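You operate a simulated robot arm through the tools that you are given. There is no shell and no other tool. Be economical: measure what you need, move in short steps, check, and stop when the job is done.

You run a simulated robot arm. Do the job below in one go: nothing can be reset, and whatever is moved stays where it is left.

JOB
Write the work slip's address and tariff into the clamped meter.
Fine: the probe is linked, leave it on; the clock stays.

It is judged by the outcome, as a careful person would: the job done as asked, and still so three seconds after it is handed in. It fails if anything else is knocked over, pushed out of place, dropped, spilled or broken.

ROBOT AND FRAMES
A 6-joint arm with a two-finger parallel gripper, fixed in place. Base frame: the origin is at the foot of the arm, x ahead of it, y to its left, z up; the work surface is at about z = 0.81. Units: m, rad, N and s.
With the tool pointing down near the work surface it reaches from about 0.34 to 0.76 m from the base axis. Its first joint turns from -1.152 to 1.152 rad. Payload 2.45 kg.
The tool frame sits at the grasp point between the pads (the TCP): z along the fingers, y along the line on which they close. The tips reach 0.024 m beyond it. The gripper opens to 0.068 m. The fingers are 0.017 m wide and 0.01 m thick; the gripper's body (0.04 by 0.07 m) begins 0.041 m behind the TCP.
Orientation is told as [roll, pitch, yaw] about the base's x, y, z axes, in that order, counted from this pose: with the fingers straight down and closing along the base's y, the tool's x points along the base's -x, its y along +y and its z along -z.

CONTROLS
- The arm moves only by the tool nudge_tool. Its argument "targets" is a list of rows, each a list of 3 entries, a list of its own where there are three numbers: the shift along the base's x, y, z in m, then the turn, a rotation vector about the base's x, y, z in rad, then the gripper command, from -1 (shut) to 1 (fully open), values between in proportion. In form: [[[dx, dy, dz], [rx, ry, rz], gripper], ...]. A call has 1 to 20 rows; each row is the pose to reach, as a shift and turn from the pose commanded when the call began. Rows are played at 5 a second. More than 0.05 m and 0.15 rad between two rows, or a gripper value outside its range, and nothing of the call is played. A pose out of reach is approached as far as the arm can. The call stops where the force on the tool passes 40 N (or 10 N more than at its start, if that is more) or the arm is blocked; 0.2 s more then pass. Each finger travels about 0.108 m/s and halts on what it meets, pressing with about 35 N; the grip force reading is that of the motor and also rises with nothing between the fingers. The clock runs only during rows and for 0.2 s after the last one: add rows that repeat a pose to give the fingers time. The reply holds the time, the measured pose of the TCP, the force on the tool along the base axes, the opening and the grip force, in the units named above and with some noise.
- Cameras (640 x 400 px; columns grow to the right, rows downward): "scene" is fixed at [0.1703, 0.4189, 1.4659]; the picture's right is [-0.73, -0.69, 0.00], its down [-0.39, 0.41, -0.82] and it looks along [0.57, -0.60, -0.57] (base axes); focal length 335 px, centre (320, 200). "wrist" rides on the gripper at [0.084, 0.011, -0.075] in the tool frame; the picture's right is [-0.13, 0.99, 0.00], its down [-0.60, -0.08, -0.79] and it looks along [-0.79, -0.10, 0.61] (tool axes); focal length 251 px, centre (320, 200). There is no depth. A picture from a camera that has moved, and an enlarged one, comes with that camera's place and axes in the base frame and with its lens.
- capture(camera): a new picture of that camera. The clock stands still meanwhile.
- inspect(camera, box): a new picture of the part [left, top, right, bottom] of that camera's present view, enlarged. The clock stands still meanwhile.
- close_job(): hands the job in; it is judged then, once.

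Go step by step. Nothing tells you positions but the pictures and the camera data: compare them with the known pose of the tool, close in by small moves and look again before you grip or let go. The budget is 120 turns and 76 pictures, counting those below and the enlarged ones. Unless the task says otherwise, let go and move clear before handing in, and close with one line.

The tools are called after ">>>" as name(argument=value, ...) on one line, values as JSON. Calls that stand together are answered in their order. nudge_tool: Moves the arm, as the interface text tells. Its arguments: {"type":"object","properties":{"targets":{"type":"array","items":{"type":"array"}}},"required":["targets"]} The other tools are called the same way: capture (camera) takes a picture; inspect (camera, box) takes an enlarged picture of a part of a camera's view; close_job () hands the job in.

At the start:

```text
time_s: 0.0
tcp_pos: [0.4346, 0.0417, 1.1462]
tcp_rot: [0.001, 0.0, 0.0]
contact_force: [-0.1, 0.3, 0.3]
width: 0.0679
finger_force: 0.1
```

scene: 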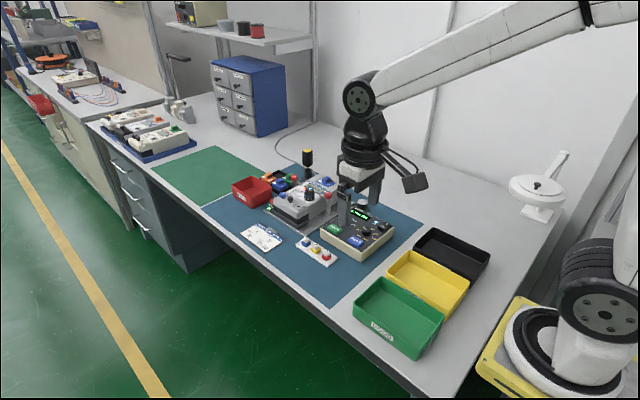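
wrist: 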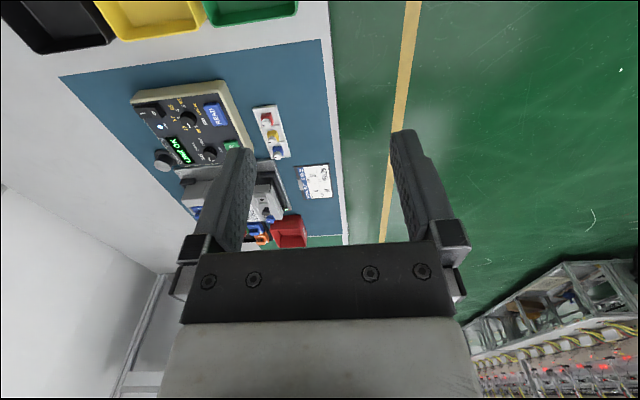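

I see a bench with a clamped meter, a programmer console with knobs and buttons, and a work slip. I'll look closer at each.

>>> inspect(camera="scene", box=[310, 190, 410, 270])

>>> inspect(camera="scene", box=[225, 160, 345, 270])

>>> inspect(camera="wrist", box=[120, 70, 260, 180])

>>> inspect(camera="wrist", box=[240, 90, 350, 220])

```text
5.00 times, centred on (360, 230) of scene
camera zoom: at [0.1703, 0.4189, 1.4659], right [-0.73, -0.69, 0.0], down [-0.39, 0.41, -0.82], along [0.57, -0.6, -0.57], focal length 1677 px, centre (120, 50)
```

zoom: 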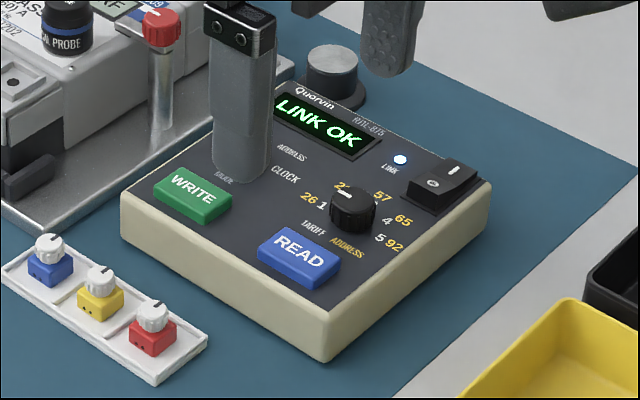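

```text
3.64 times, centred on (285, 215) of scene
camera zoom: at [0.1703, 0.4189, 1.4659], right [-0.73, -0.69, 0.0], down [-0.39, 0.41, -0.82], along [0.57, -0.6, -0.57], focal length 1220 px, centre (447, 146)
```

zoom: 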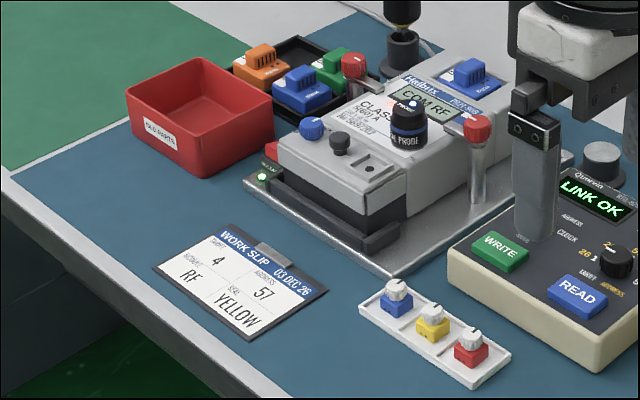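

```text
3.64 times, centred on (190, 125) of wrist
camera zoom: at [0.349, 0.0529, 1.2211], right [0.13, 0.99, 0.0], down [0.6, -0.08, 0.79], along [0.79, -0.1, -0.61], focal length 914 px, centre (793, 473)
```

zoom: 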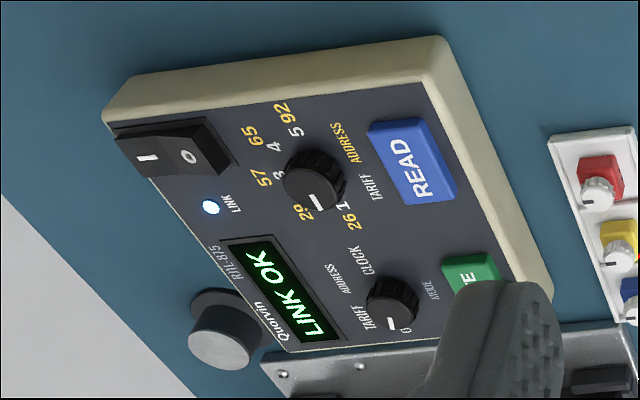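

```text
3.08 times, centred on (295, 155) of wrist
camera zoom: at [0.349, 0.0529, 1.2211], right [0.13, 0.99, 0.0], down [0.6, -0.08, 0.79], along [0.79, -0.1, -0.61], focal length 774 px, centre (397, 338)
```

zoom: 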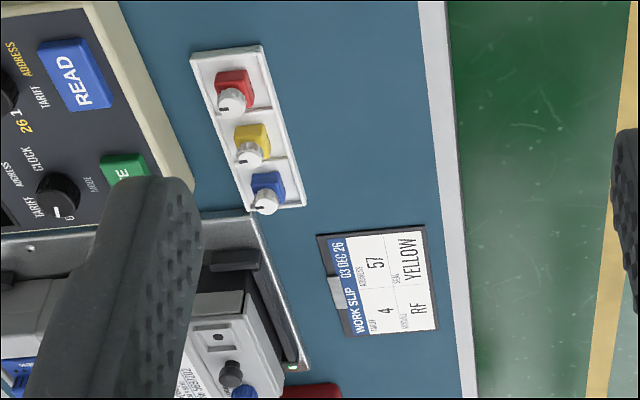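

The slip asks for tariff 4 and address 57. The console has a mode knob at about (0.635,-0.187), a value knob at about (0.567,-0.188) and WRITE at about (0.646,-0.142). I'll move closer to read the dials.

>>> nudge_tool(targets=[[[0, -0.05, -0.02], [0, 0, 0], 1], [[0.005, -0.1, -0.04], [0, 0, 0], 1], [[0.01, -0.15, -0.07], [0, 0, 0], 1], [[0.01, -0.19, -0.09], [0, 0, 0], 1], [[0.01, -0.21, -0.1], [0, 0, 0], 1], [[0.01, -0.21, -0.1], [0, 0, 0], 1]])

>>> capture(camera="wrist")

>>> inspect(camera="scene", box=[310, 190, 410, 270])

```text
refused: row 1 steps farther than a row can; nothing moved
```

```text
69 pictures are left
camera wrist: at [0.349, 0.0529, 1.2211], right [0.13, 0.99, 0.0], down [0.6, -0.08, 0.79], along [0.79, -0.1, -0.61], focal length 251 px, centre (320, 200)
```

wrist: 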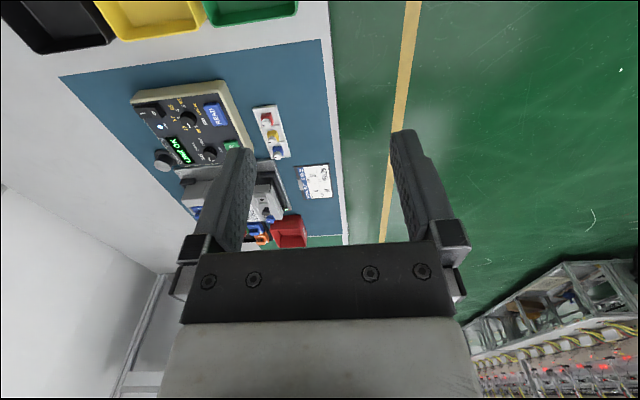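

```text
5.00 times, centred on (360, 230) of scene
camera zoom: at [0.1703, 0.4189, 1.4659], right [-0.73, -0.69, 0.0], down [-0.39, 0.41, -0.82], along [0.57, -0.6, -0.57], focal length 1677 px, centre (120, 50)
```

zoom: 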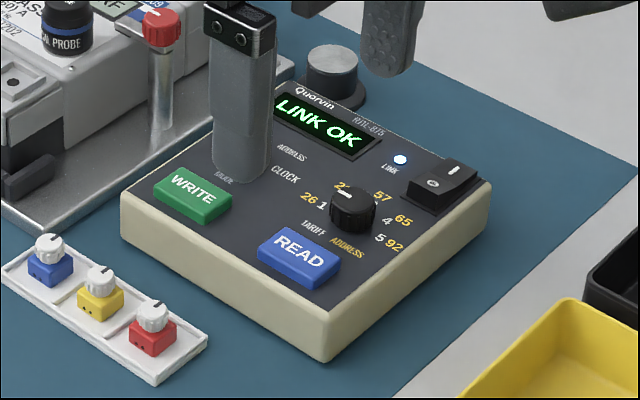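

The combined step was too long, so nothing moved. I'll use smaller steps.

>>> nudge_tool(targets=[[[0, -0.04, -0.015], [0, 0, 0], 1], [[0.005, -0.08, -0.03], [0, 0, 0], 1], [[0.005, -0.12, -0.05], [0, 0, 0], 1], [[0.01, -0.16, -0.07], [0, 0, 0], 1], [[0.01, -0.19, -0.09], [0, 0, 0], 1], [[0.01, -0.21, -0.1], [0, 0, 0], 1], [[0.01, -0.21, -0.1], [0, 0, 0], 1]])

>>> capture(camera="wrist")

>>> inspect(camera="scene", box=[310, 190, 410, 270])

```text
time_s: 1.6
tcp_pos: [0.4428, -0.169, 1.0466]
tcp_rot: [0.001, 0.001, -0.001]
contact_force: [0.1, -0.1, -0.3]
width: 0.068
finger_force: 0.1
```

```text
67 pictures are left
camera wrist: at [0.3579, -0.1572, 1.1209], right [0.13, 0.99, 0.0], down [0.6, -0.08, 0.79], along [0.79, -0.1, -0.61], focal length 251 px, centre (320, 200)
```

wrist: 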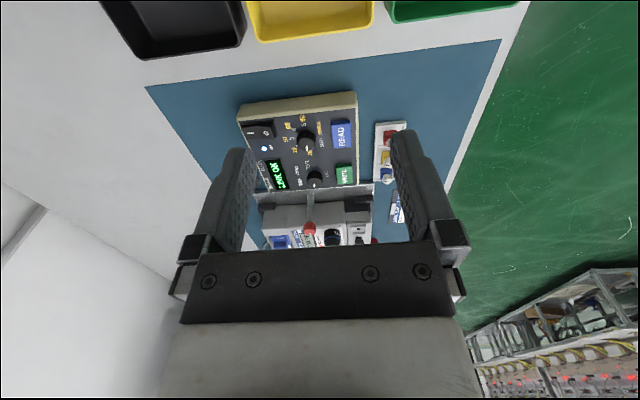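

```text
5.00 times, centred on (360, 230) of scene
camera zoom: at [0.1703, 0.4189, 1.4659], right [-0.73, -0.69, 0.0], down [-0.39, 0.41, -0.82], along [0.57, -0.6, -0.57], focal length 1677 px, centre (120, 50)
```

zoom: 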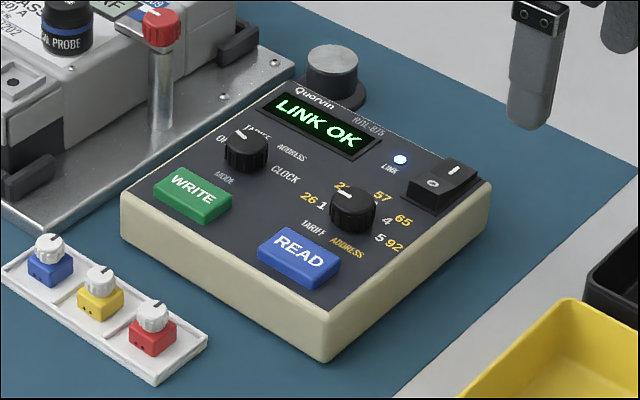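

>>> inspect(camera="wrist", box=[230, 90, 370, 200])

>>> inspect(camera="scene", box=[345, 205, 400, 245])

>>> inspect(camera="scene", box=[340, 205, 380, 235])

```text
3.64 times, centred on (300, 145) of wrist
camera zoom: at [0.3579, -0.1572, 1.1209], right [0.13, 0.99, 0.0], down [0.6, -0.08, 0.79], along [0.79, -0.1, -0.61], focal length 914 px, centre (393, 400)
```

zoom: 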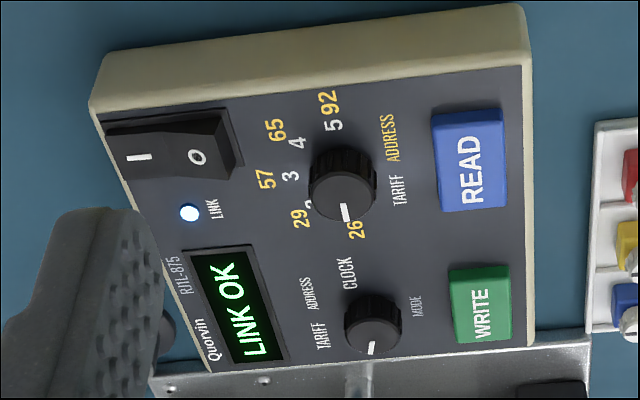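

```text
10.00 times, centred on (372, 225) of scene
camera zoom: at [0.1703, 0.4189, 1.4659], right [-0.73, -0.69, 0.0], down [-0.39, 0.41, -0.82], along [0.57, -0.6, -0.57], focal length 3354 px, centre (-205, -50)
```

zoom: 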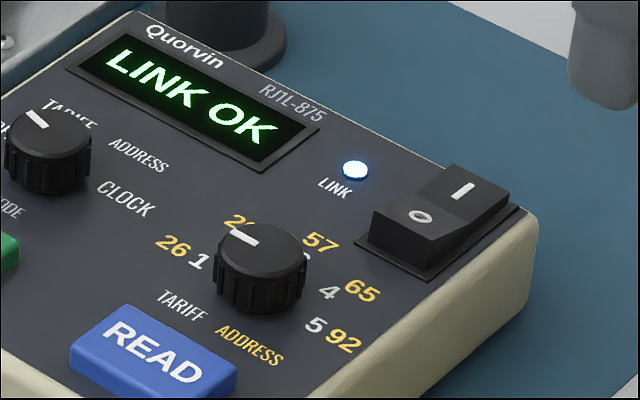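

```text
13.33 times, centred on (360, 220) of scene
camera zoom: at [0.1703, 0.4189, 1.4659], right [-0.73, -0.69, 0.0], down [-0.39, 0.41, -0.82], along [0.57, -0.6, -0.57], focal length 4472 px, centre (-213, -67)
```

zoom: 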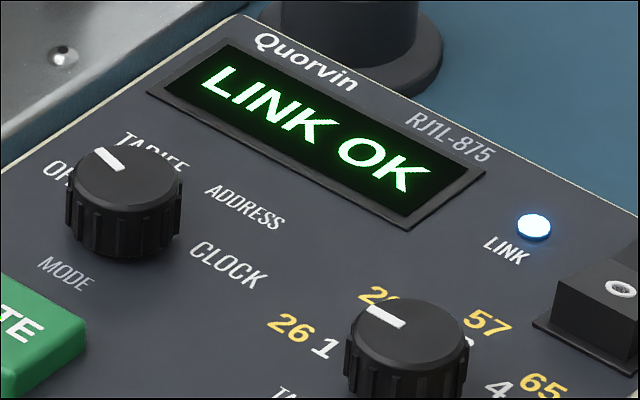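

Both knobs sit at their left stops (OFF and 26/1). I'll move above the mode knob at about (0.652,-0.205) and look again from there.

>>> nudge_tool(targets=[[[0.04, -0.006, -0.01], [0, 0, 0], 0.6], [[0.08, -0.012, -0.03], [0, 0, 0], 0.2], [[0.12, -0.02, -0.05], [0, 0, 0], 0.12], [[0.16, -0.028, -0.07], [0, 0, 0], 0.12], [[0.19, -0.034, -0.09], [0, 0, 0], 0.12], [[0.207, -0.036, -0.1], [0, 0, 0], 0.12], [[0.207, -0.036, -0.1], [0, 0, 0], 0.12]])

>>> capture(camera="wrist")

>>> inspect(camera="scene", box=[310, 170, 410, 250])

```text
time_s: 3.2
tcp_pos: [0.6532, -0.2052, 0.9444]
tcp_rot: [0.0, 0.001, 0.0]
contact_force: [-0.6, -0.6, -0.1]
width: 0.038
finger_force: 0.1
```

```text
62 pictures are left
camera wrist: at [0.5679, -0.194, 1.0201], right [0.13, 0.99, 0.0], down [0.6, -0.08, 0.79], along [0.79, -0.1, -0.61], focal length 251 px, centre (320, 200)
```

wrist: 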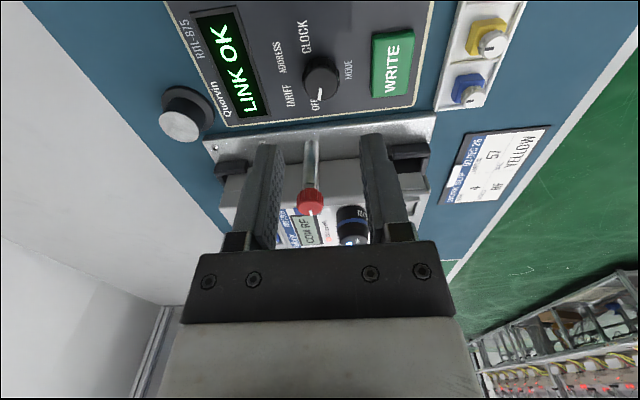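

```text
5.00 times, centred on (360, 210) of scene
camera zoom: at [0.1703, 0.4189, 1.4659], right [-0.73, -0.69, 0.0], down [-0.39, 0.41, -0.82], along [0.57, -0.6, -0.57], focal length 1677 px, centre (120, 150)
```

zoom: 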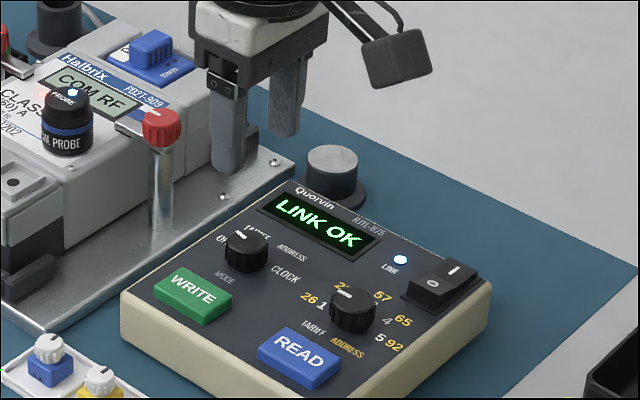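

The knob top appears to be near (0.65,-0.203,0.857). I'll descend until the tips are just above it and check alignment.

>>> nudge_tool(targets=[[[-0.002, 0.002, -0.03], [0, 0, 0], 0.12], [[-0.002, 0.002, -0.052], [0, 0, 0], 0.12], [[-0.002, 0.002, -0.052], [0, 0, 0], 0.12]])

>>> capture(camera="wrist")

>>> inspect(camera="scene", box=[310, 180, 385, 240])

```text
time_s: 4.0
tcp_pos: [0.6496, -0.2039, 0.8925]
tcp_rot: [0.001, 0.0, -0.001]
contact_force: [-1.2, 0.7, -0.8]
width: 0.0384
finger_force: 0.0
```

```text
60 pictures are left
camera wrist: at [0.5649, -0.1924, 0.967], right [0.13, 0.99, 0.0], down [0.6, -0.08, 0.79], along [0.79, -0.1, -0.61], focal length 251 px, centre (320, 200)
```

wrist: 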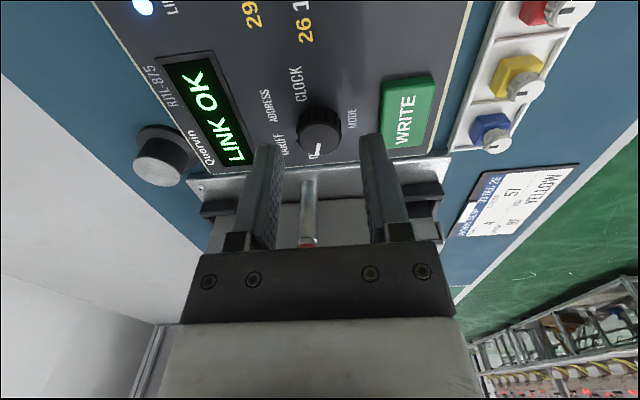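

```text
6.67 times, centred on (348, 210) of scene
camera zoom: at [0.1703, 0.4189, 1.4659], right [-0.73, -0.69, 0.0], down [-0.39, 0.41, -0.82], along [0.57, -0.6, -0.57], focal length 2236 px, centre (137, 133)
```

zoom: 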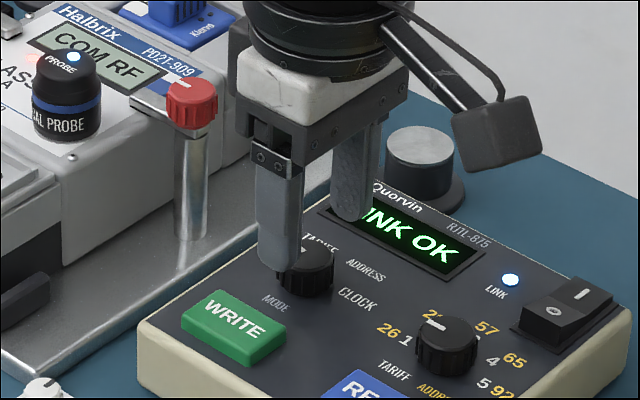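

>>> nudge_tool(targets=[[[0, 0.001, -0.01], [0, 0, 0], 0.12], [[0, 0.001, -0.01], [0, 0, 0], 0.12]])

>>> inspect(camera="wrist", box=[240, 60, 400, 180])

>>> inspect(camera="scene", box=[325, 200, 385, 240])

```text
time_s: 4.6
tcp_pos: [0.6495, -0.2018, 0.884]
tcp_rot: [0.0, 0.0, 0.0]
contact_force: [-0.9, 0.0, -0.6]
width: 0.0382
finger_force: 0.1
```

```text
3.33 times, centred on (320, 120) of wrist
camera zoom: at [0.5642, -0.1912, 0.958], right [0.13, 0.99, 0.0], down [0.6, -0.08, 0.79], along [0.79, -0.1, -0.61], focal length 838 px, centre (320, 467)
```

zoom: 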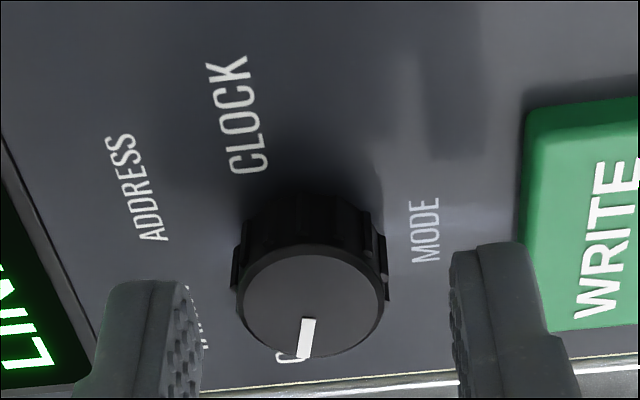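

```text
10.00 times, centred on (355, 220) of scene
camera zoom: at [0.1703, 0.4189, 1.4659], right [-0.73, -0.69, 0.0], down [-0.39, 0.41, -0.82], along [0.57, -0.6, -0.57], focal length 3354 px, centre (-30, 0)
```

zoom: 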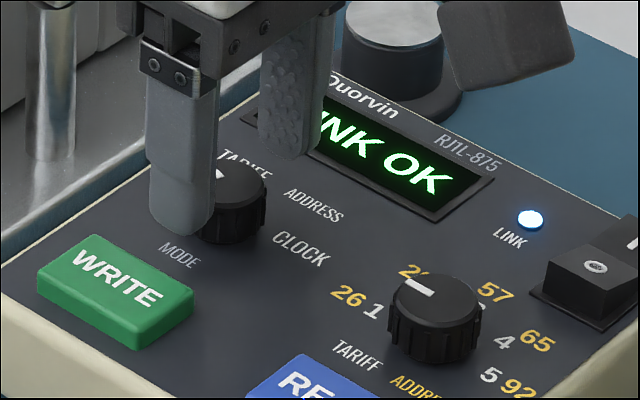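

The knob is slightly toward +x and -y of the fingers. I'll correct that, lower to its sides and grip it.

>>> nudge_tool(targets=[[[0.004, -0.002, 0], [0, 0, 0], 0.12], [[0.004, -0.002, -0.006], [0, 0, 0], 0.12], [[0.004, -0.002, -0.012], [0, 0, 0], 0.12], [[0.004, -0.002, -0.012], [0, 0, 0], 0.12]])

>>> inspect(camera="wrist", box=[240, 60, 400, 180])

>>> inspect(camera="scene", box=[325, 200, 385, 240])

```text
time_s: 5.6
tcp_pos: [0.653, -0.2049, 0.8715]
tcp_rot: [0.0, -0.002, 0.0]
contact_force: [0.5, -0.5, -0.2]
width: 0.0383
finger_force: 0.1
```

```text
3.33 times, centred on (320, 120) of wrist
camera zoom: at [0.5681, -0.194, 0.9465], right [0.13, 0.99, 0.0], down [0.6, -0.08, 0.79], along [0.79, -0.1, -0.61], focal length 838 px, centre (320, 467)
```

zoom: 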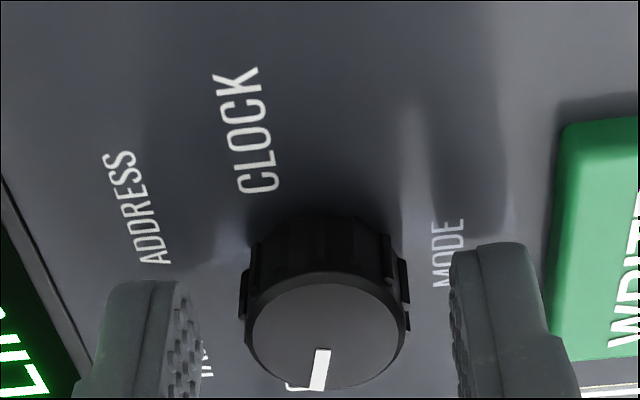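

```text
10.00 times, centred on (355, 220) of scene
camera zoom: at [0.1703, 0.4189, 1.4659], right [-0.73, -0.69, 0.0], down [-0.39, 0.41, -0.82], along [0.57, -0.6, -0.57], focal length 3354 px, centre (-30, 0)
```

zoom: 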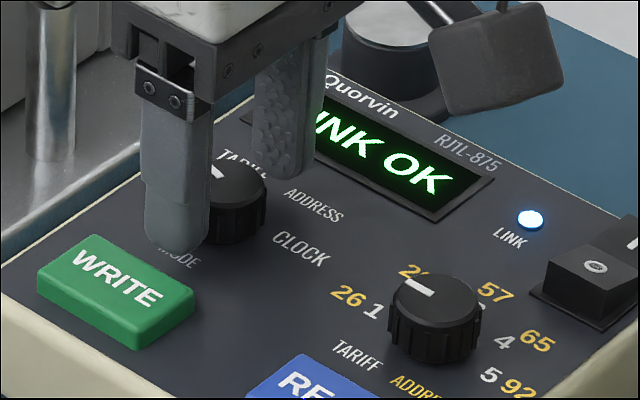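

Aligned. Closing on the knob.

>>> nudge_tool(targets=[[[0, 0, -0.001], [0, 0, 0], -0.2], [[0, 0, -0.001], [0, 0, 0], -0.6], [[0, 0, -0.001], [0, 0, 0], -0.6]])

>>> inspect(camera="wrist", box=[240, 60, 400, 180])

```text
time_s: 6.4
tcp_pos: [0.654, -0.2041, 0.8719]
tcp_rot: [0.0, -0.001, 0.0]
contact_force: [-0.3, -2.7, -1.9]
width: 0.0234
finger_force: 39.3
```

```text
3.33 times, centred on (320, 120) of wrist
camera zoom: at [0.5679, -0.1934, 0.9464], right [0.13, 0.99, 0.0], down [0.6, -0.08, 0.79], along [0.79, -0.1, -0.61], focal length 838 px, centre (320, 467)
```

zoom: 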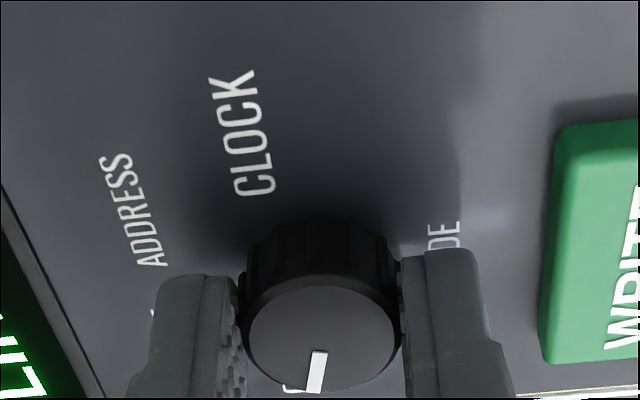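

Gripped. I'll turn clockwise about 50° (towards TARIFF) and check the mark and display.

>>> nudge_tool(targets=[[[0, 0, 0], [0, 0, -0.14], -0.6], [[0, 0, 0], [0, 0, -0.28], -0.6], [[0, 0, 0], [0, 0, -0.42], -0.6], [[0, 0, 0], [0, 0, -0.56], -0.6], [[0, 0, 0], [0, 0, -0.7], -0.6], [[0, 0, 0], [0, 0, -0.82], -0.6], [[0, 0, 0], [0, 0, -0.82], -0.6]])

>>> capture(camera="wrist")

>>> inspect(camera="scene", box=[325, 200, 385, 240])

```text
time_s: 8.0
tcp_pos: [0.6543, -0.2022, 0.8713]
tcp_rot: [0.002, 0.001, -0.82]
contact_force: [1.6, 6.5, 5.5]
width: 0.0234
finger_force: 39.8
```

```text
53 pictures are left
camera wrist: at [0.6032, -0.1339, 0.9464], right [0.81, 0.58, 0.0], down [0.35, -0.5, 0.79], along [0.46, -0.64, -0.61], focal length 251 px, centre (320, 200)
```

wrist: 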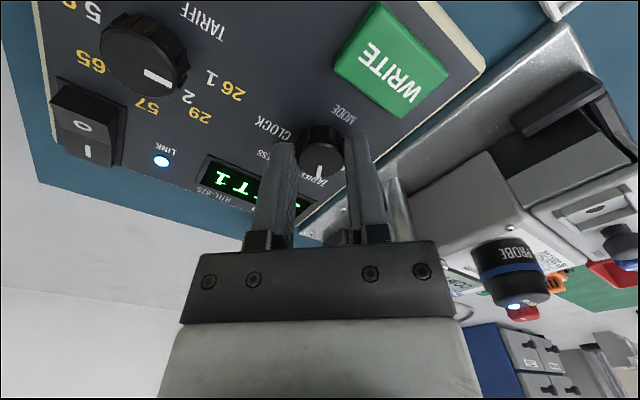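

```text
10.00 times, centred on (355, 220) of scene
camera zoom: at [0.1702, 0.4191, 1.4659], right [-0.73, -0.69, 0.0], down [-0.39, 0.41, -0.82], along [0.57, -0.6, -0.57], focal length 3354 px, centre (-30, 0)
```

zoom: 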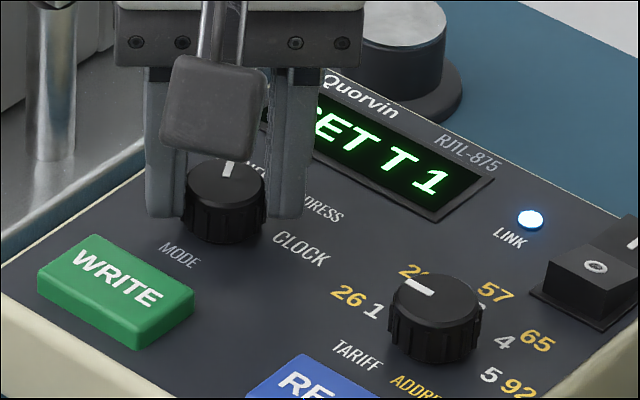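

Display reads "SET T 1", so the mode is now TARIFF. I'll release, rise, and move over the value knob with the wrist turned back.

>>> nudge_tool(targets=[[[0, 0, 0], [0, 0, 0], 0.12], [[0, 0, 0], [0, 0, 0], 0.12], [[0, 0, 0.025], [0, 0, 0], 0.12], [[0, 0, 0.05], [0, 0, 0], 0.12], [[-0.02, 0.0, 0.05], [0, 0, 0.14], 0.12], [[-0.04, 0.0, 0.05], [0, 0, 0.28], 0.12], [[-0.06, 0.001, 0.05], [0, 0, 0.42], 0.12], [[-0.077, 0.001, 0.05], [0, 0, 0.56], 0.12], [[-0.077, 0.001, 0.05], [0, 0, 0.7], 0.12], [[-0.077, 0.001, 0.05], [0, 0, 0.84], 0.12], [[-0.077, 0.001, 0.05], [0, 0, 0.98], 0.12], [[-0.077, 0.001, 0.05], [0, 0, 1.12], 0.12], [[-0.077, 0.001, 0.05], [0, 0, 1.26], 0.12], [[-0.077, 0.001, 0.05], [0, 0, 1.4], 0.12], [[-0.077, 0.001, 0.05], [0, 0, 1.52], 0.12], [[-0.077, 0.001, 0.045], [0, 0, 1.6], 0.12], [[-0.077, 0.001, 0.035], [0, 0, 1.6], 0.12], [[-0.077, 0.001, 0.025], [0, 0, 1.6], 0.12], [[-0.077, 0.001, 0.02], [0, 0, 1.6], 0.12]])

>>> capture(camera="wrist")

>>> inspect(camera="scene", box=[330, 200, 390, 240])

```text
time_s: 12.0
tcp_pos: [0.5751, -0.2031, 0.8905]
tcp_rot: [-0.001, -0.001, 0.781]
contact_force: [0.3, 0.4, -0.2]
width: 0.038
finger_force: 0.0
```

```text
51 pictures are left
camera wrist: at [0.5072, -0.2543, 0.9652], right [-0.61, 0.8, 0.0], down [0.48, 0.37, 0.79], along [0.63, 0.48, -0.61], focal length 251 px, centre (320, 200)
```

wrist: 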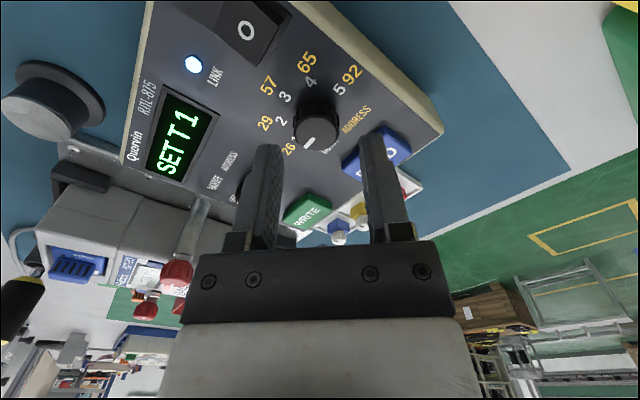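

```text
10.00 times, centred on (360, 220) of scene
camera zoom: at [0.1703, 0.4189, 1.4659], right [-0.73, -0.69, 0.0], down [-0.39, 0.41, -0.82], along [0.57, -0.6, -0.57], focal length 3354 px, centre (-80, 0)
```

zoom: 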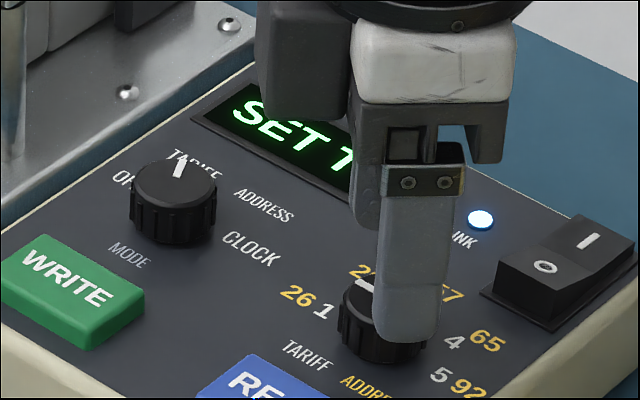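

Well placed; a small correction, then descend and grip.

>>> nudge_tool(targets=[[[0.001, -0.0015, 0], [0, 0, 0], 0.12], [[0.001, -0.0015, -0.009], [0, 0, 0], 0.12], [[0.001, -0.0015, -0.019], [0, 0, 0], 0.12], [[0.001, -0.0015, -0.019], [0, 0, 0], 0.12]])

>>> inspect(camera="wrist", box=[240, 60, 400, 180])

```text
time_s: 13.0
tcp_pos: [0.5764, -0.204, 0.8715]
tcp_rot: [0.001, 0.001, 0.78]
contact_force: [-0.8, -0.2, -0.1]
width: 0.0382
finger_force: 0.2
```

```text
3.33 times, centred on (320, 120) of wrist
camera zoom: at [0.508, -0.2551, 0.9466], right [-0.61, 0.8, 0.0], down [0.49, 0.37, 0.79], along [0.63, 0.48, -0.61], focal length 838 px, centre (320, 467)
```

zoom: 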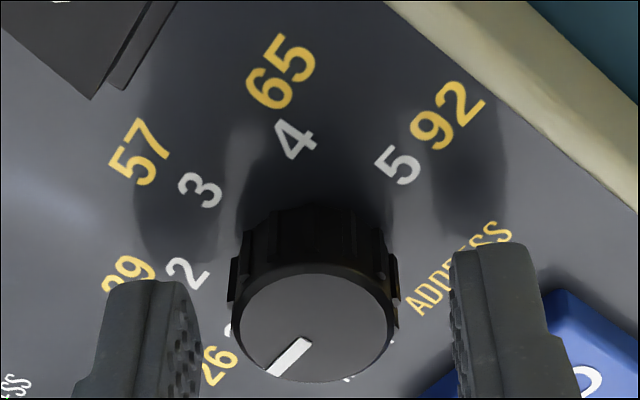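

>>> nudge_tool(targets=[[[0.0012, -0.0016, -0.001], [0, 0, 0], 0.12], [[0.0012, -0.0016, -0.001], [0, 0, 0], -0.2], [[0.0012, -0.0016, -0.001], [0, 0, 0], -0.6], [[0.0012, -0.0016, -0.001], [0, 0, 0], -0.6], [[0.0012, -0.0016, -0.001], [0, 0, -0.14], -0.6], [[0.0012, -0.0016, -0.001], [0, 0, -0.28], -0.6], [[0.0012, -0.0016, -0.001], [0, 0, -0.42], -0.6], [[0.0012, -0.0016, -0.001], [0, 0, -0.56], -0.6], [[0.0012, -0.0016, -0.001], [0, 0, -0.7], -0.6], [[0.0012, -0.0016, -0.001], [0, 0, -0.78], -0.6], [[0.0012, -0.0016, -0.001], [0, 0, -0.78], -0.6]])

>>> capture(camera="wrist")

```text
time_s: 15.4
tcp_pos: [0.5771, -0.2031, 0.8704]
tcp_rot: [0.002, 0.006, -0.003]
contact_force: [-20.3, 10.6, 9.9]
width: 0.0233
finger_force: 39.6
```

```text
48 pictures are left
camera wrist: at [0.4924, -0.1935, 0.9462], right [0.13, 0.99, 0.0], down [0.61, -0.08, 0.79], along [0.78, -0.1, -0.61], focal length 251 px, centre (320, 200)
```

wrist: 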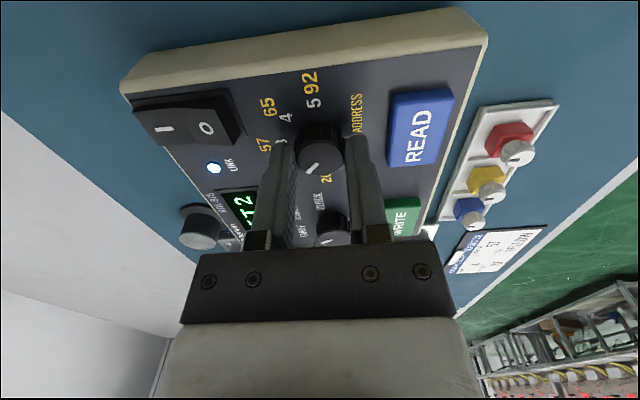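

Display reads "T 2". There is some side load, so I'll ease the grip position before turning on.

>>> nudge_tool(targets=[[[0, 0, 0], [0, 0, 0], -0.1], [[0, 0, 0], [0, 0, 0], -0.1], [[-0.001, 0.0005, 0], [0, 0, 0], -0.1], [[-0.001, 0.0005, 0], [0, 0, 0], -0.6], [[-0.001, 0.0005, 0], [0, 0, 0], -0.6], [[-0.001, 0.0005, 0], [0, 0, 0], -0.6]])

>>> inspect(camera="wrist", box=[200, 80, 400, 250])

```text
time_s: 16.8
tcp_pos: [0.5775, -0.2039, 0.8718]
tcp_rot: [0.0, 0.0, -0.001]
contact_force: [1.7, 4.9, 0.2]
width: 0.0234
finger_force: 39.9
```

```text
2.35 times, centred on (300, 165) of wrist
camera zoom: at [0.4927, -0.1935, 0.9464], right [0.13, 0.99, 0.0], down [0.6, -0.08, 0.79], along [0.79, -0.1, -0.61], focal length 592 px, centre (367, 282)
```

zoom: 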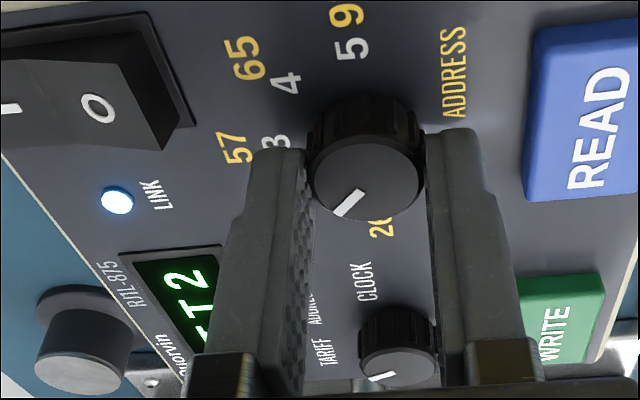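

Load is gone. Turning two more steps, to 4.

>>> nudge_tool(targets=[[[0, 0, 0], [0, 0, -0.14], -0.6], [[0, 0, 0], [0, 0, -0.28], -0.6], [[0, 0, 0], [0, 0, -0.42], -0.6], [[0, 0, 0], [0, 0, -0.56], -0.6], [[0, 0, 0], [0, 0, -0.7], -0.6], [[0, 0, 0], [0, 0, -0.84], -0.6], [[0, 0, 0], [0, 0, -0.98], -0.6], [[0, 0, 0], [0, 0, -1.12], -0.6], [[0, 0, 0], [0, 0, -1.26], -0.6], [[0, 0, 0], [0, 0, -1.4], -0.6], [[0, 0, 0], [0, 0, -1.5], -0.6], [[0, 0, 0], [0, 0, -1.5], -0.6]])

>>> capture(camera="wrist")

>>> inspect(camera="scene", box=[330, 200, 390, 240])

```text
time_s: 19.4
tcp_pos: [0.5773, -0.2052, 0.8715]
tcp_rot: [0.001, 0.002, -1.5]
contact_force: [0.5, 1.9, 17.3]
width: 0.0235
finger_force: 39.5
```

```text
46 pictures are left
camera wrist: at [0.5813, -0.1204, 0.9464], right [1.0, -0.06, 0.0], down [-0.04, -0.61, 0.79], along [-0.05, -0.79, -0.61], focal length 251 px, centre (320, 200)
```

wrist: 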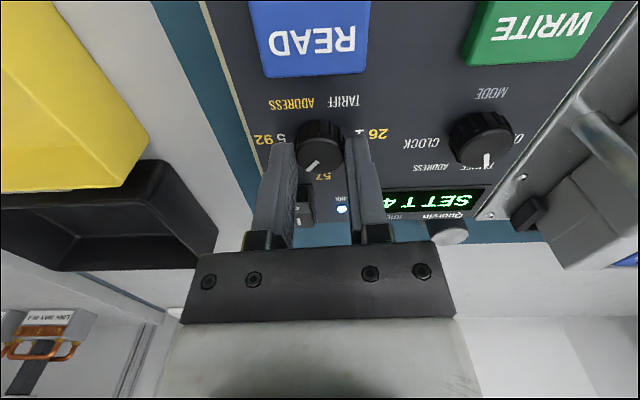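

```text
10.00 times, centred on (360, 220) of scene
camera zoom: at [0.17, 0.419, 1.4659], right [-0.73, -0.69, 0.0], down [-0.39, 0.41, -0.82], along [0.57, -0.6, -0.57], focal length 3354 px, centre (-80, 0)
```

zoom: 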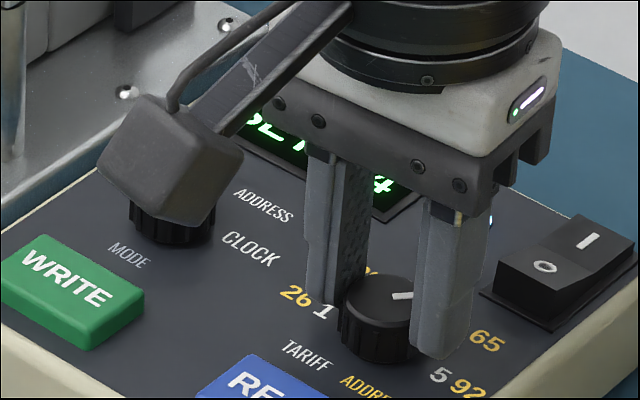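

"SET T 4" is shown. Releasing, then going above WRITE (about 0.651,-0.155) with fingers shut.

>>> nudge_tool(targets=[[[0, 0, 0], [0, 0, 0], 0.12], [[0, 0, 0], [0, 0, 0], 0.12], [[0, 0, 0.025], [0, 0, 0], 0.12], [[0, 0.01, 0.05], [0, 0, 0], 0.0], [[0.03, 0.03, 0.05], [0, 0, 0], -0.5], [[0.06, 0.05, 0.05], [0, 0, 0], -1], [[0.074, 0.049, 0.04], [0, 0, 0], -1], [[0.074, 0.049, 0.03], [0, 0, 0], -1], [[0.074, 0.049, 0.025], [0, 0, 0], -1], [[0.074, 0.049, 0.025], [0, 0, 0], -1]])

>>> capture(camera="wrist")

>>> inspect(camera="scene", box=[325, 200, 385, 240])

```text
time_s: 21.6
tcp_pos: [0.6525, -0.1566, 0.8965]
tcp_rot: [0.0, 0.001, -1.501]
contact_force: [-0.5, -0.5, 0.1]
width: 0.0001
finger_force: 22.9
```

```text
44 pictures are left
camera wrist: at [0.655, -0.072, 0.9717], right [1.0, -0.06, 0.0], down [-0.04, -0.61, 0.79], along [-0.05, -0.79, -0.61], focal length 251 px, centre (320, 200)
```

wrist: 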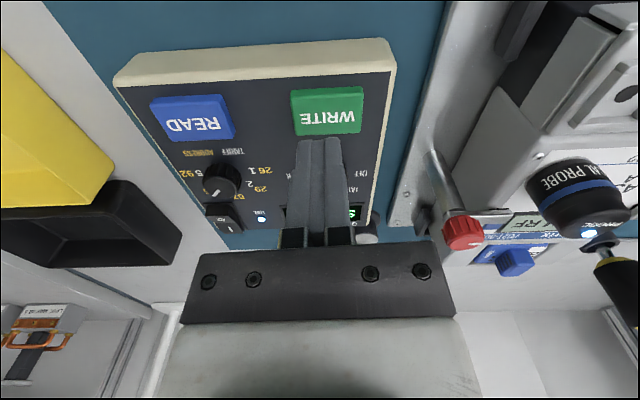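

```text
10.00 times, centred on (355, 220) of scene
camera zoom: at [0.1703, 0.4189, 1.4659], right [-0.73, -0.69, 0.0], down [-0.39, 0.41, -0.82], along [0.57, -0.6, -0.57], focal length 3354 px, centre (-30, 0)
```

zoom: 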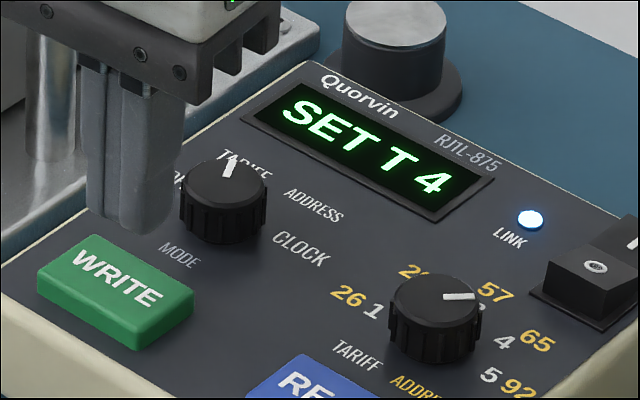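

Shifting slightly onto the button centre and pressing down gently.

>>> nudge_tool(targets=[[[0.003, 0.004, 0], [0, 0, 0], -1], [[0.003, 0.004, -0.01], [0, 0, 0], -1], [[0.003, 0.004, -0.016], [0, 0, 0], -1], [[0.003, 0.004, -0.019], [0, 0, 0], -1], [[0.003, 0.004, -0.021], [0, 0, 0], -1], [[0.003, 0.004, -0.023], [0, 0, 0], -1]])

>>> inspect(camera="scene", box=[325, 200, 385, 240])

```text
time_s: 23.0
tcp_pos: [0.653, -0.1505, 0.874]
tcp_rot: [0.001, -0.002, -1.499]
contact_force: [0.8, -0.6, -0.1]
width: 0.0
finger_force: 23.9
```

```text
10.00 times, centred on (355, 220) of scene
camera zoom: at [0.1703, 0.4189, 1.4659], right [-0.73, -0.69, 0.0], down [-0.39, 0.41, -0.82], along [0.57, -0.6, -0.57], focal length 3354 px, centre (-30, 0)
```

zoom: 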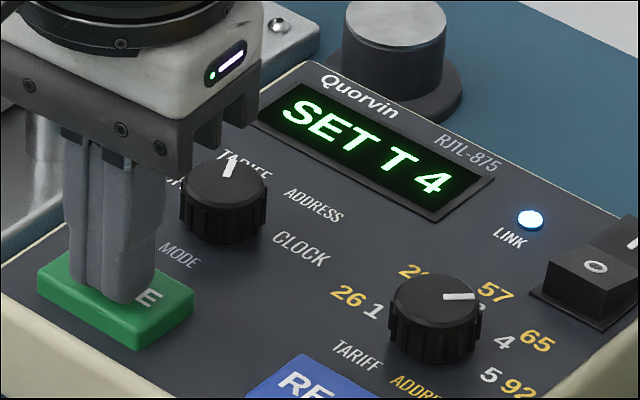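

Not yet in contact; the tips are just over the button. Continuing down in 1–1.5 mm steps.

>>> nudge_tool(targets=[[[0, 0, -0.0015], [0, 0, 0], -1], [[0, 0, -0.003], [0, 0, 0], -1], [[0, 0, -0.0045], [0, 0, 0], -1], [[0, 0, -0.006], [0, 0, 0], -1]])

>>> inspect(camera="scene", box=[325, 200, 385, 240])

```text
time_s: 24.0
tcp_pos: [0.6526, -0.1519, 0.8693]
tcp_rot: [0.002, -0.001, -1.5]
contact_force: [-3.4, 3.7, 6.9]
width: 0.0003
finger_force: 23.9
```

```text
10.00 times, centred on (355, 220) of scene
camera zoom: at [0.17, 0.419, 1.4659], right [-0.73, -0.69, 0.0], down [-0.39, 0.41, -0.82], along [0.57, -0.6, -0.57], focal length 3354 px, centre (-30, 0)
```

zoom: 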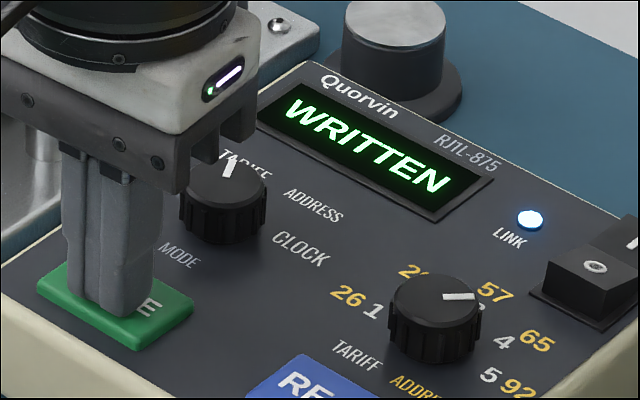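

"WRITTEN" — tariff 4 done. Lifting and returning to the mode knob for one more step to ADDRESS.

>>> nudge_tool(targets=[[[0, 0, 0.02], [0, 0, 0], -1], [[0, 0, 0.05], [0, 0, 0], -1], [[0, -0.02, 0.055], [0, 0, 0.14], -0.4], [[-0.0012, -0.04, 0.055], [0, 0, 0.28], 0.12], [[-0.0012, -0.0514, 0.055], [0, 0, 0.42], 0.12], [[-0.0012, -0.0514, 0.055], [0, 0, 0.56], 0.12], [[-0.0012, -0.0514, 0.045], [0, 0, 0.68], 0.12], [[-0.0012, -0.0514, 0.03], [0, 0, 0.7], 0.12], [[-0.0012, -0.0514, 0.022], [0, 0, 0.7], 0.12], [[-0.0012, -0.0514, 0.022], [0, 0, 0.7], 0.12]])

>>> capture(camera="wrist")

>>> inspect(camera="scene", box=[325, 200, 385, 240])

```text
time_s: 26.2
tcp_pos: [0.652, -0.2024, 0.8888]
tcp_rot: [0.0, -0.001, -0.799]
contact_force: [-1.0, 0.0, 0.6]
width: 0.0379
finger_force: 0.0
```

```text
40 pictures are left
camera wrist: at [0.6004, -0.1347, 0.964], right [0.8, 0.6, 0.0], down [0.37, -0.49, 0.79], along [0.47, -0.63, -0.61], focal length 251 px, centre (320, 200)
```

wrist: 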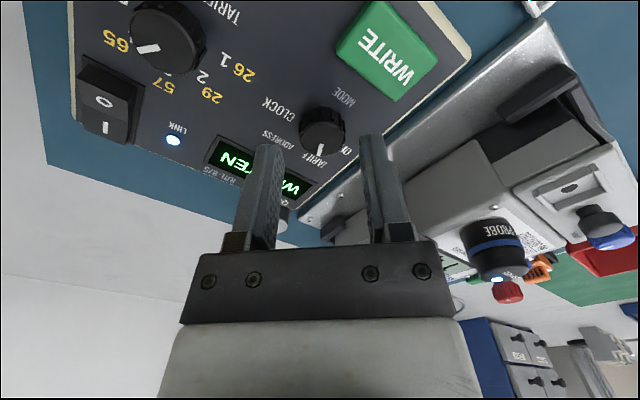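

```text
10.00 times, centred on (355, 220) of scene
camera zoom: at [0.1703, 0.4189, 1.4659], right [-0.73, -0.69, 0.0], down [-0.39, 0.41, -0.82], along [0.57, -0.6, -0.57], focal length 3354 px, centre (-30, 0)
```

zoom: 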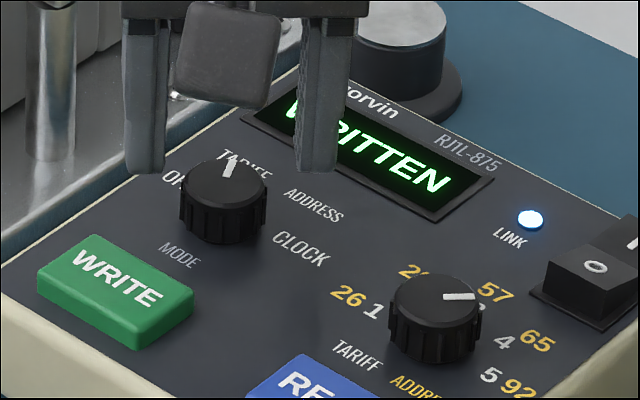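

Aligned with the mode knob. Descend, grip, and turn one step to ADDRESS.

>>> nudge_tool(targets=[[[0, 0, -0.01], [0, 0, 0], 0.12], [[0, 0, -0.018], [0, 0, 0], 0.12], [[0, 0, -0.018], [0, 0, 0], 0.12], [[0, 0, -0.018], [0, 0, 0], -0.2], [[0, 0, -0.018], [0, 0, 0], -0.6], [[0, 0, -0.018], [0, 0, 0], -0.6], [[0, 0, -0.018], [0, 0, -0.14], -0.6], [[0, 0, -0.018], [0, 0, -0.28], -0.6], [[0, 0, -0.018], [0, 0, -0.42], -0.6], [[0, 0, -0.018], [0, 0, -0.56], -0.6], [[0, 0, -0.018], [0, 0, -0.7], -0.6], [[0, 0, -0.018], [0, 0, -0.8], -0.6], [[0, 0, -0.018], [0, 0, -0.8], -0.6]])

>>> capture(camera="wrist")

>>> inspect(camera="scene", box=[325, 200, 385, 240])

```text
time_s: 29.0
tcp_pos: [0.6545, -0.2018, 0.8721]
tcp_rot: [0.003, 0.0, -1.601]
contact_force: [26.1, 12.0, -12.1]
width: 0.0234
finger_force: 40.0
```

```text
38 pictures are left
camera wrist: at [0.6673, -0.1185, 0.9461], right [0.99, -0.16, 0.0], down [-0.1, -0.6, 0.79], along [-0.12, -0.78, -0.61], focal length 251 px, centre (320, 200)
```

wrist: 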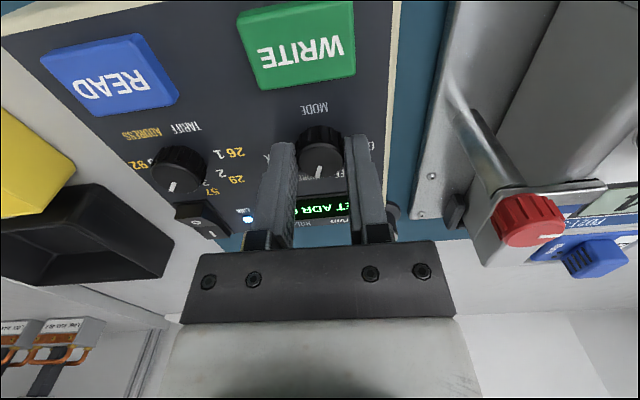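

```text
10.00 times, centred on (355, 220) of scene
camera zoom: at [0.1712, 0.4191, 1.4657], right [-0.73, -0.69, 0.0], down [-0.39, 0.41, -0.82], along [0.57, -0.6, -0.57], focal length 3354 px, centre (-30, 0)
```

zoom: 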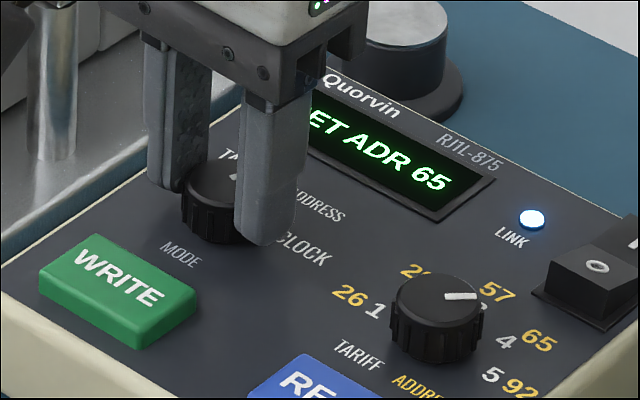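

"SET ADR 65" — ADDRESS mode. Releasing and going to the value knob to turn it back one step to 57.

>>> nudge_tool(targets=[[[0, 0, 0], [0, 0, 0], 0.12], [[0, 0, 0], [0, 0, 0], 0.12], [[0, 0, 0.025], [0, 0, 0], 0.12], [[0, 0, 0.05], [0, 0, 0], 0.12], [[-0.03, 0, 0.05], [0, 0, 0.05], 0.12], [[-0.06, -0.001, 0.05], [0, 0, 0.1], 0.12], [[-0.0758, -0.0016, 0.04], [0, 0, 0.1], 0.12], [[-0.0758, -0.0016, 0.025], [0, 0, 0.1], 0.12], [[-0.0758, -0.0016, 0.018], [0, 0, 0.1], 0.12], [[-0.0758, -0.0016, 0.018], [0, 0, 0.1], 0.12]])

>>> capture(camera="wrist")

>>> inspect(camera="scene", box=[325, 200, 385, 240])

```text
time_s: 31.2
tcp_pos: [0.5782, -0.2028, 0.8883]
tcp_rot: [0.001, 0.0, -1.499]
contact_force: [-0.8, -0.3, 0.0]
width: 0.0381
finger_force: 0.1
```

```text
36 pictures are left
camera wrist: at [0.5818, -0.1182, 0.9632], right [1.0, -0.06, 0.0], down [-0.04, -0.61, 0.79], along [-0.05, -0.79, -0.61], focal length 251 px, centre (320, 200)
```

wrist: 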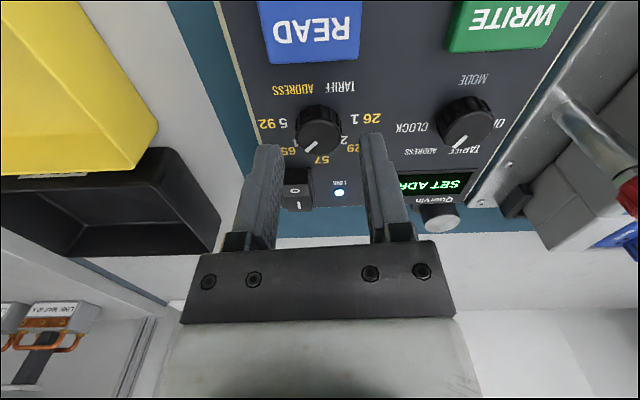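

```text
10.00 times, centred on (355, 220) of scene
camera zoom: at [0.1703, 0.4189, 1.4659], right [-0.73, -0.69, 0.0], down [-0.39, 0.41, -0.82], along [0.57, -0.6, -0.57], focal length 3354 px, centre (-30, 0)
```

zoom: 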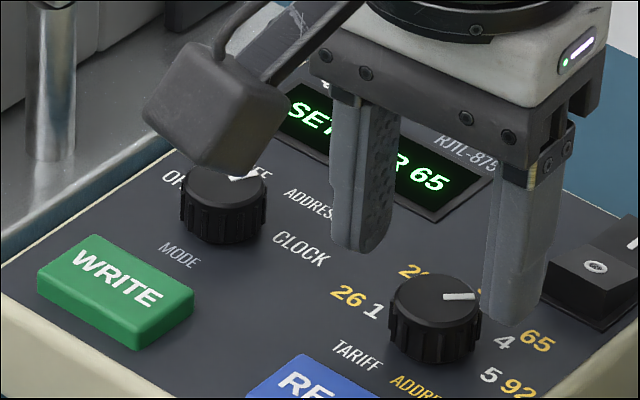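

Aligned; descend, grip, turn back one step counter-clockwise.

>>> nudge_tool(targets=[[[0, 0, -0.01], [0, 0, 0], 0.12], [[0, 0, -0.018], [0, 0, 0], 0.12], [[0, 0, -0.018], [0, 0, 0], 0.12], [[0, 0, -0.018], [0, 0, 0], -0.2], [[0, 0, -0.018], [0, 0, 0], -0.6], [[0, 0, -0.018], [0, 0, 0], -0.6], [[0, 0, -0.018], [0, 0, 0.14], -0.6], [[0, 0, -0.018], [0, 0, 0.28], -0.6], [[0, 0, -0.018], [0, 0, 0.42], -0.6], [[0, 0, -0.018], [0, 0, 0.56], -0.6], [[0, 0, -0.018], [0, 0, 0.7], -0.6], [[0, 0, -0.018], [0, 0, 0.77], -0.6], [[0, 0, -0.018], [0, 0, 0.77], -0.6]])

>>> inspect(camera="scene", box=[325, 200, 385, 240])

>>> capture(camera="wrist")

```text
time_s: 34.0
tcp_pos: [0.5766, -0.2047, 0.8711]
tcp_rot: [-0.001, 0.002, -0.728]
contact_force: [-4.1, 0.3, -3.7]
width: 0.0236
finger_force: 40.0
```

```text
10.00 times, centred on (355, 220) of scene
camera zoom: at [0.1703, 0.4188, 1.4659], right [-0.73, -0.69, 0.0], down [-0.39, 0.41, -0.82], along [0.57, -0.6, -0.57], focal length 3354 px, centre (-30, 0)
```

zoom: 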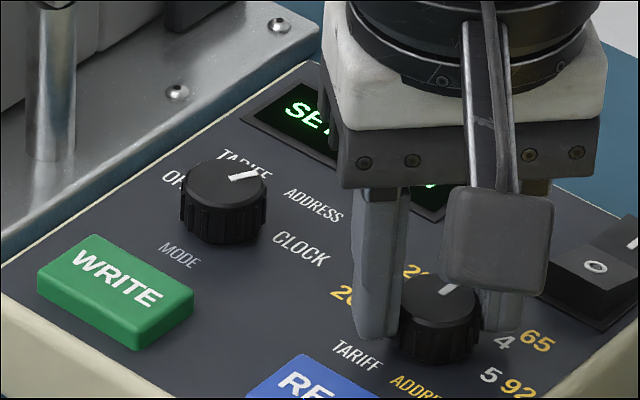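

```text
33 pictures are left
camera wrist: at [0.5204, -0.1401, 0.9457], right [0.76, 0.65, 0.0], down [0.4, -0.46, 0.79], along [0.52, -0.6, -0.61], focal length 251 px, centre (320, 200)
```

wrist: 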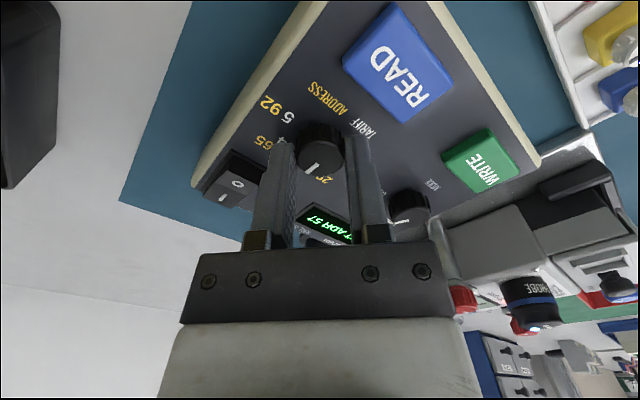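

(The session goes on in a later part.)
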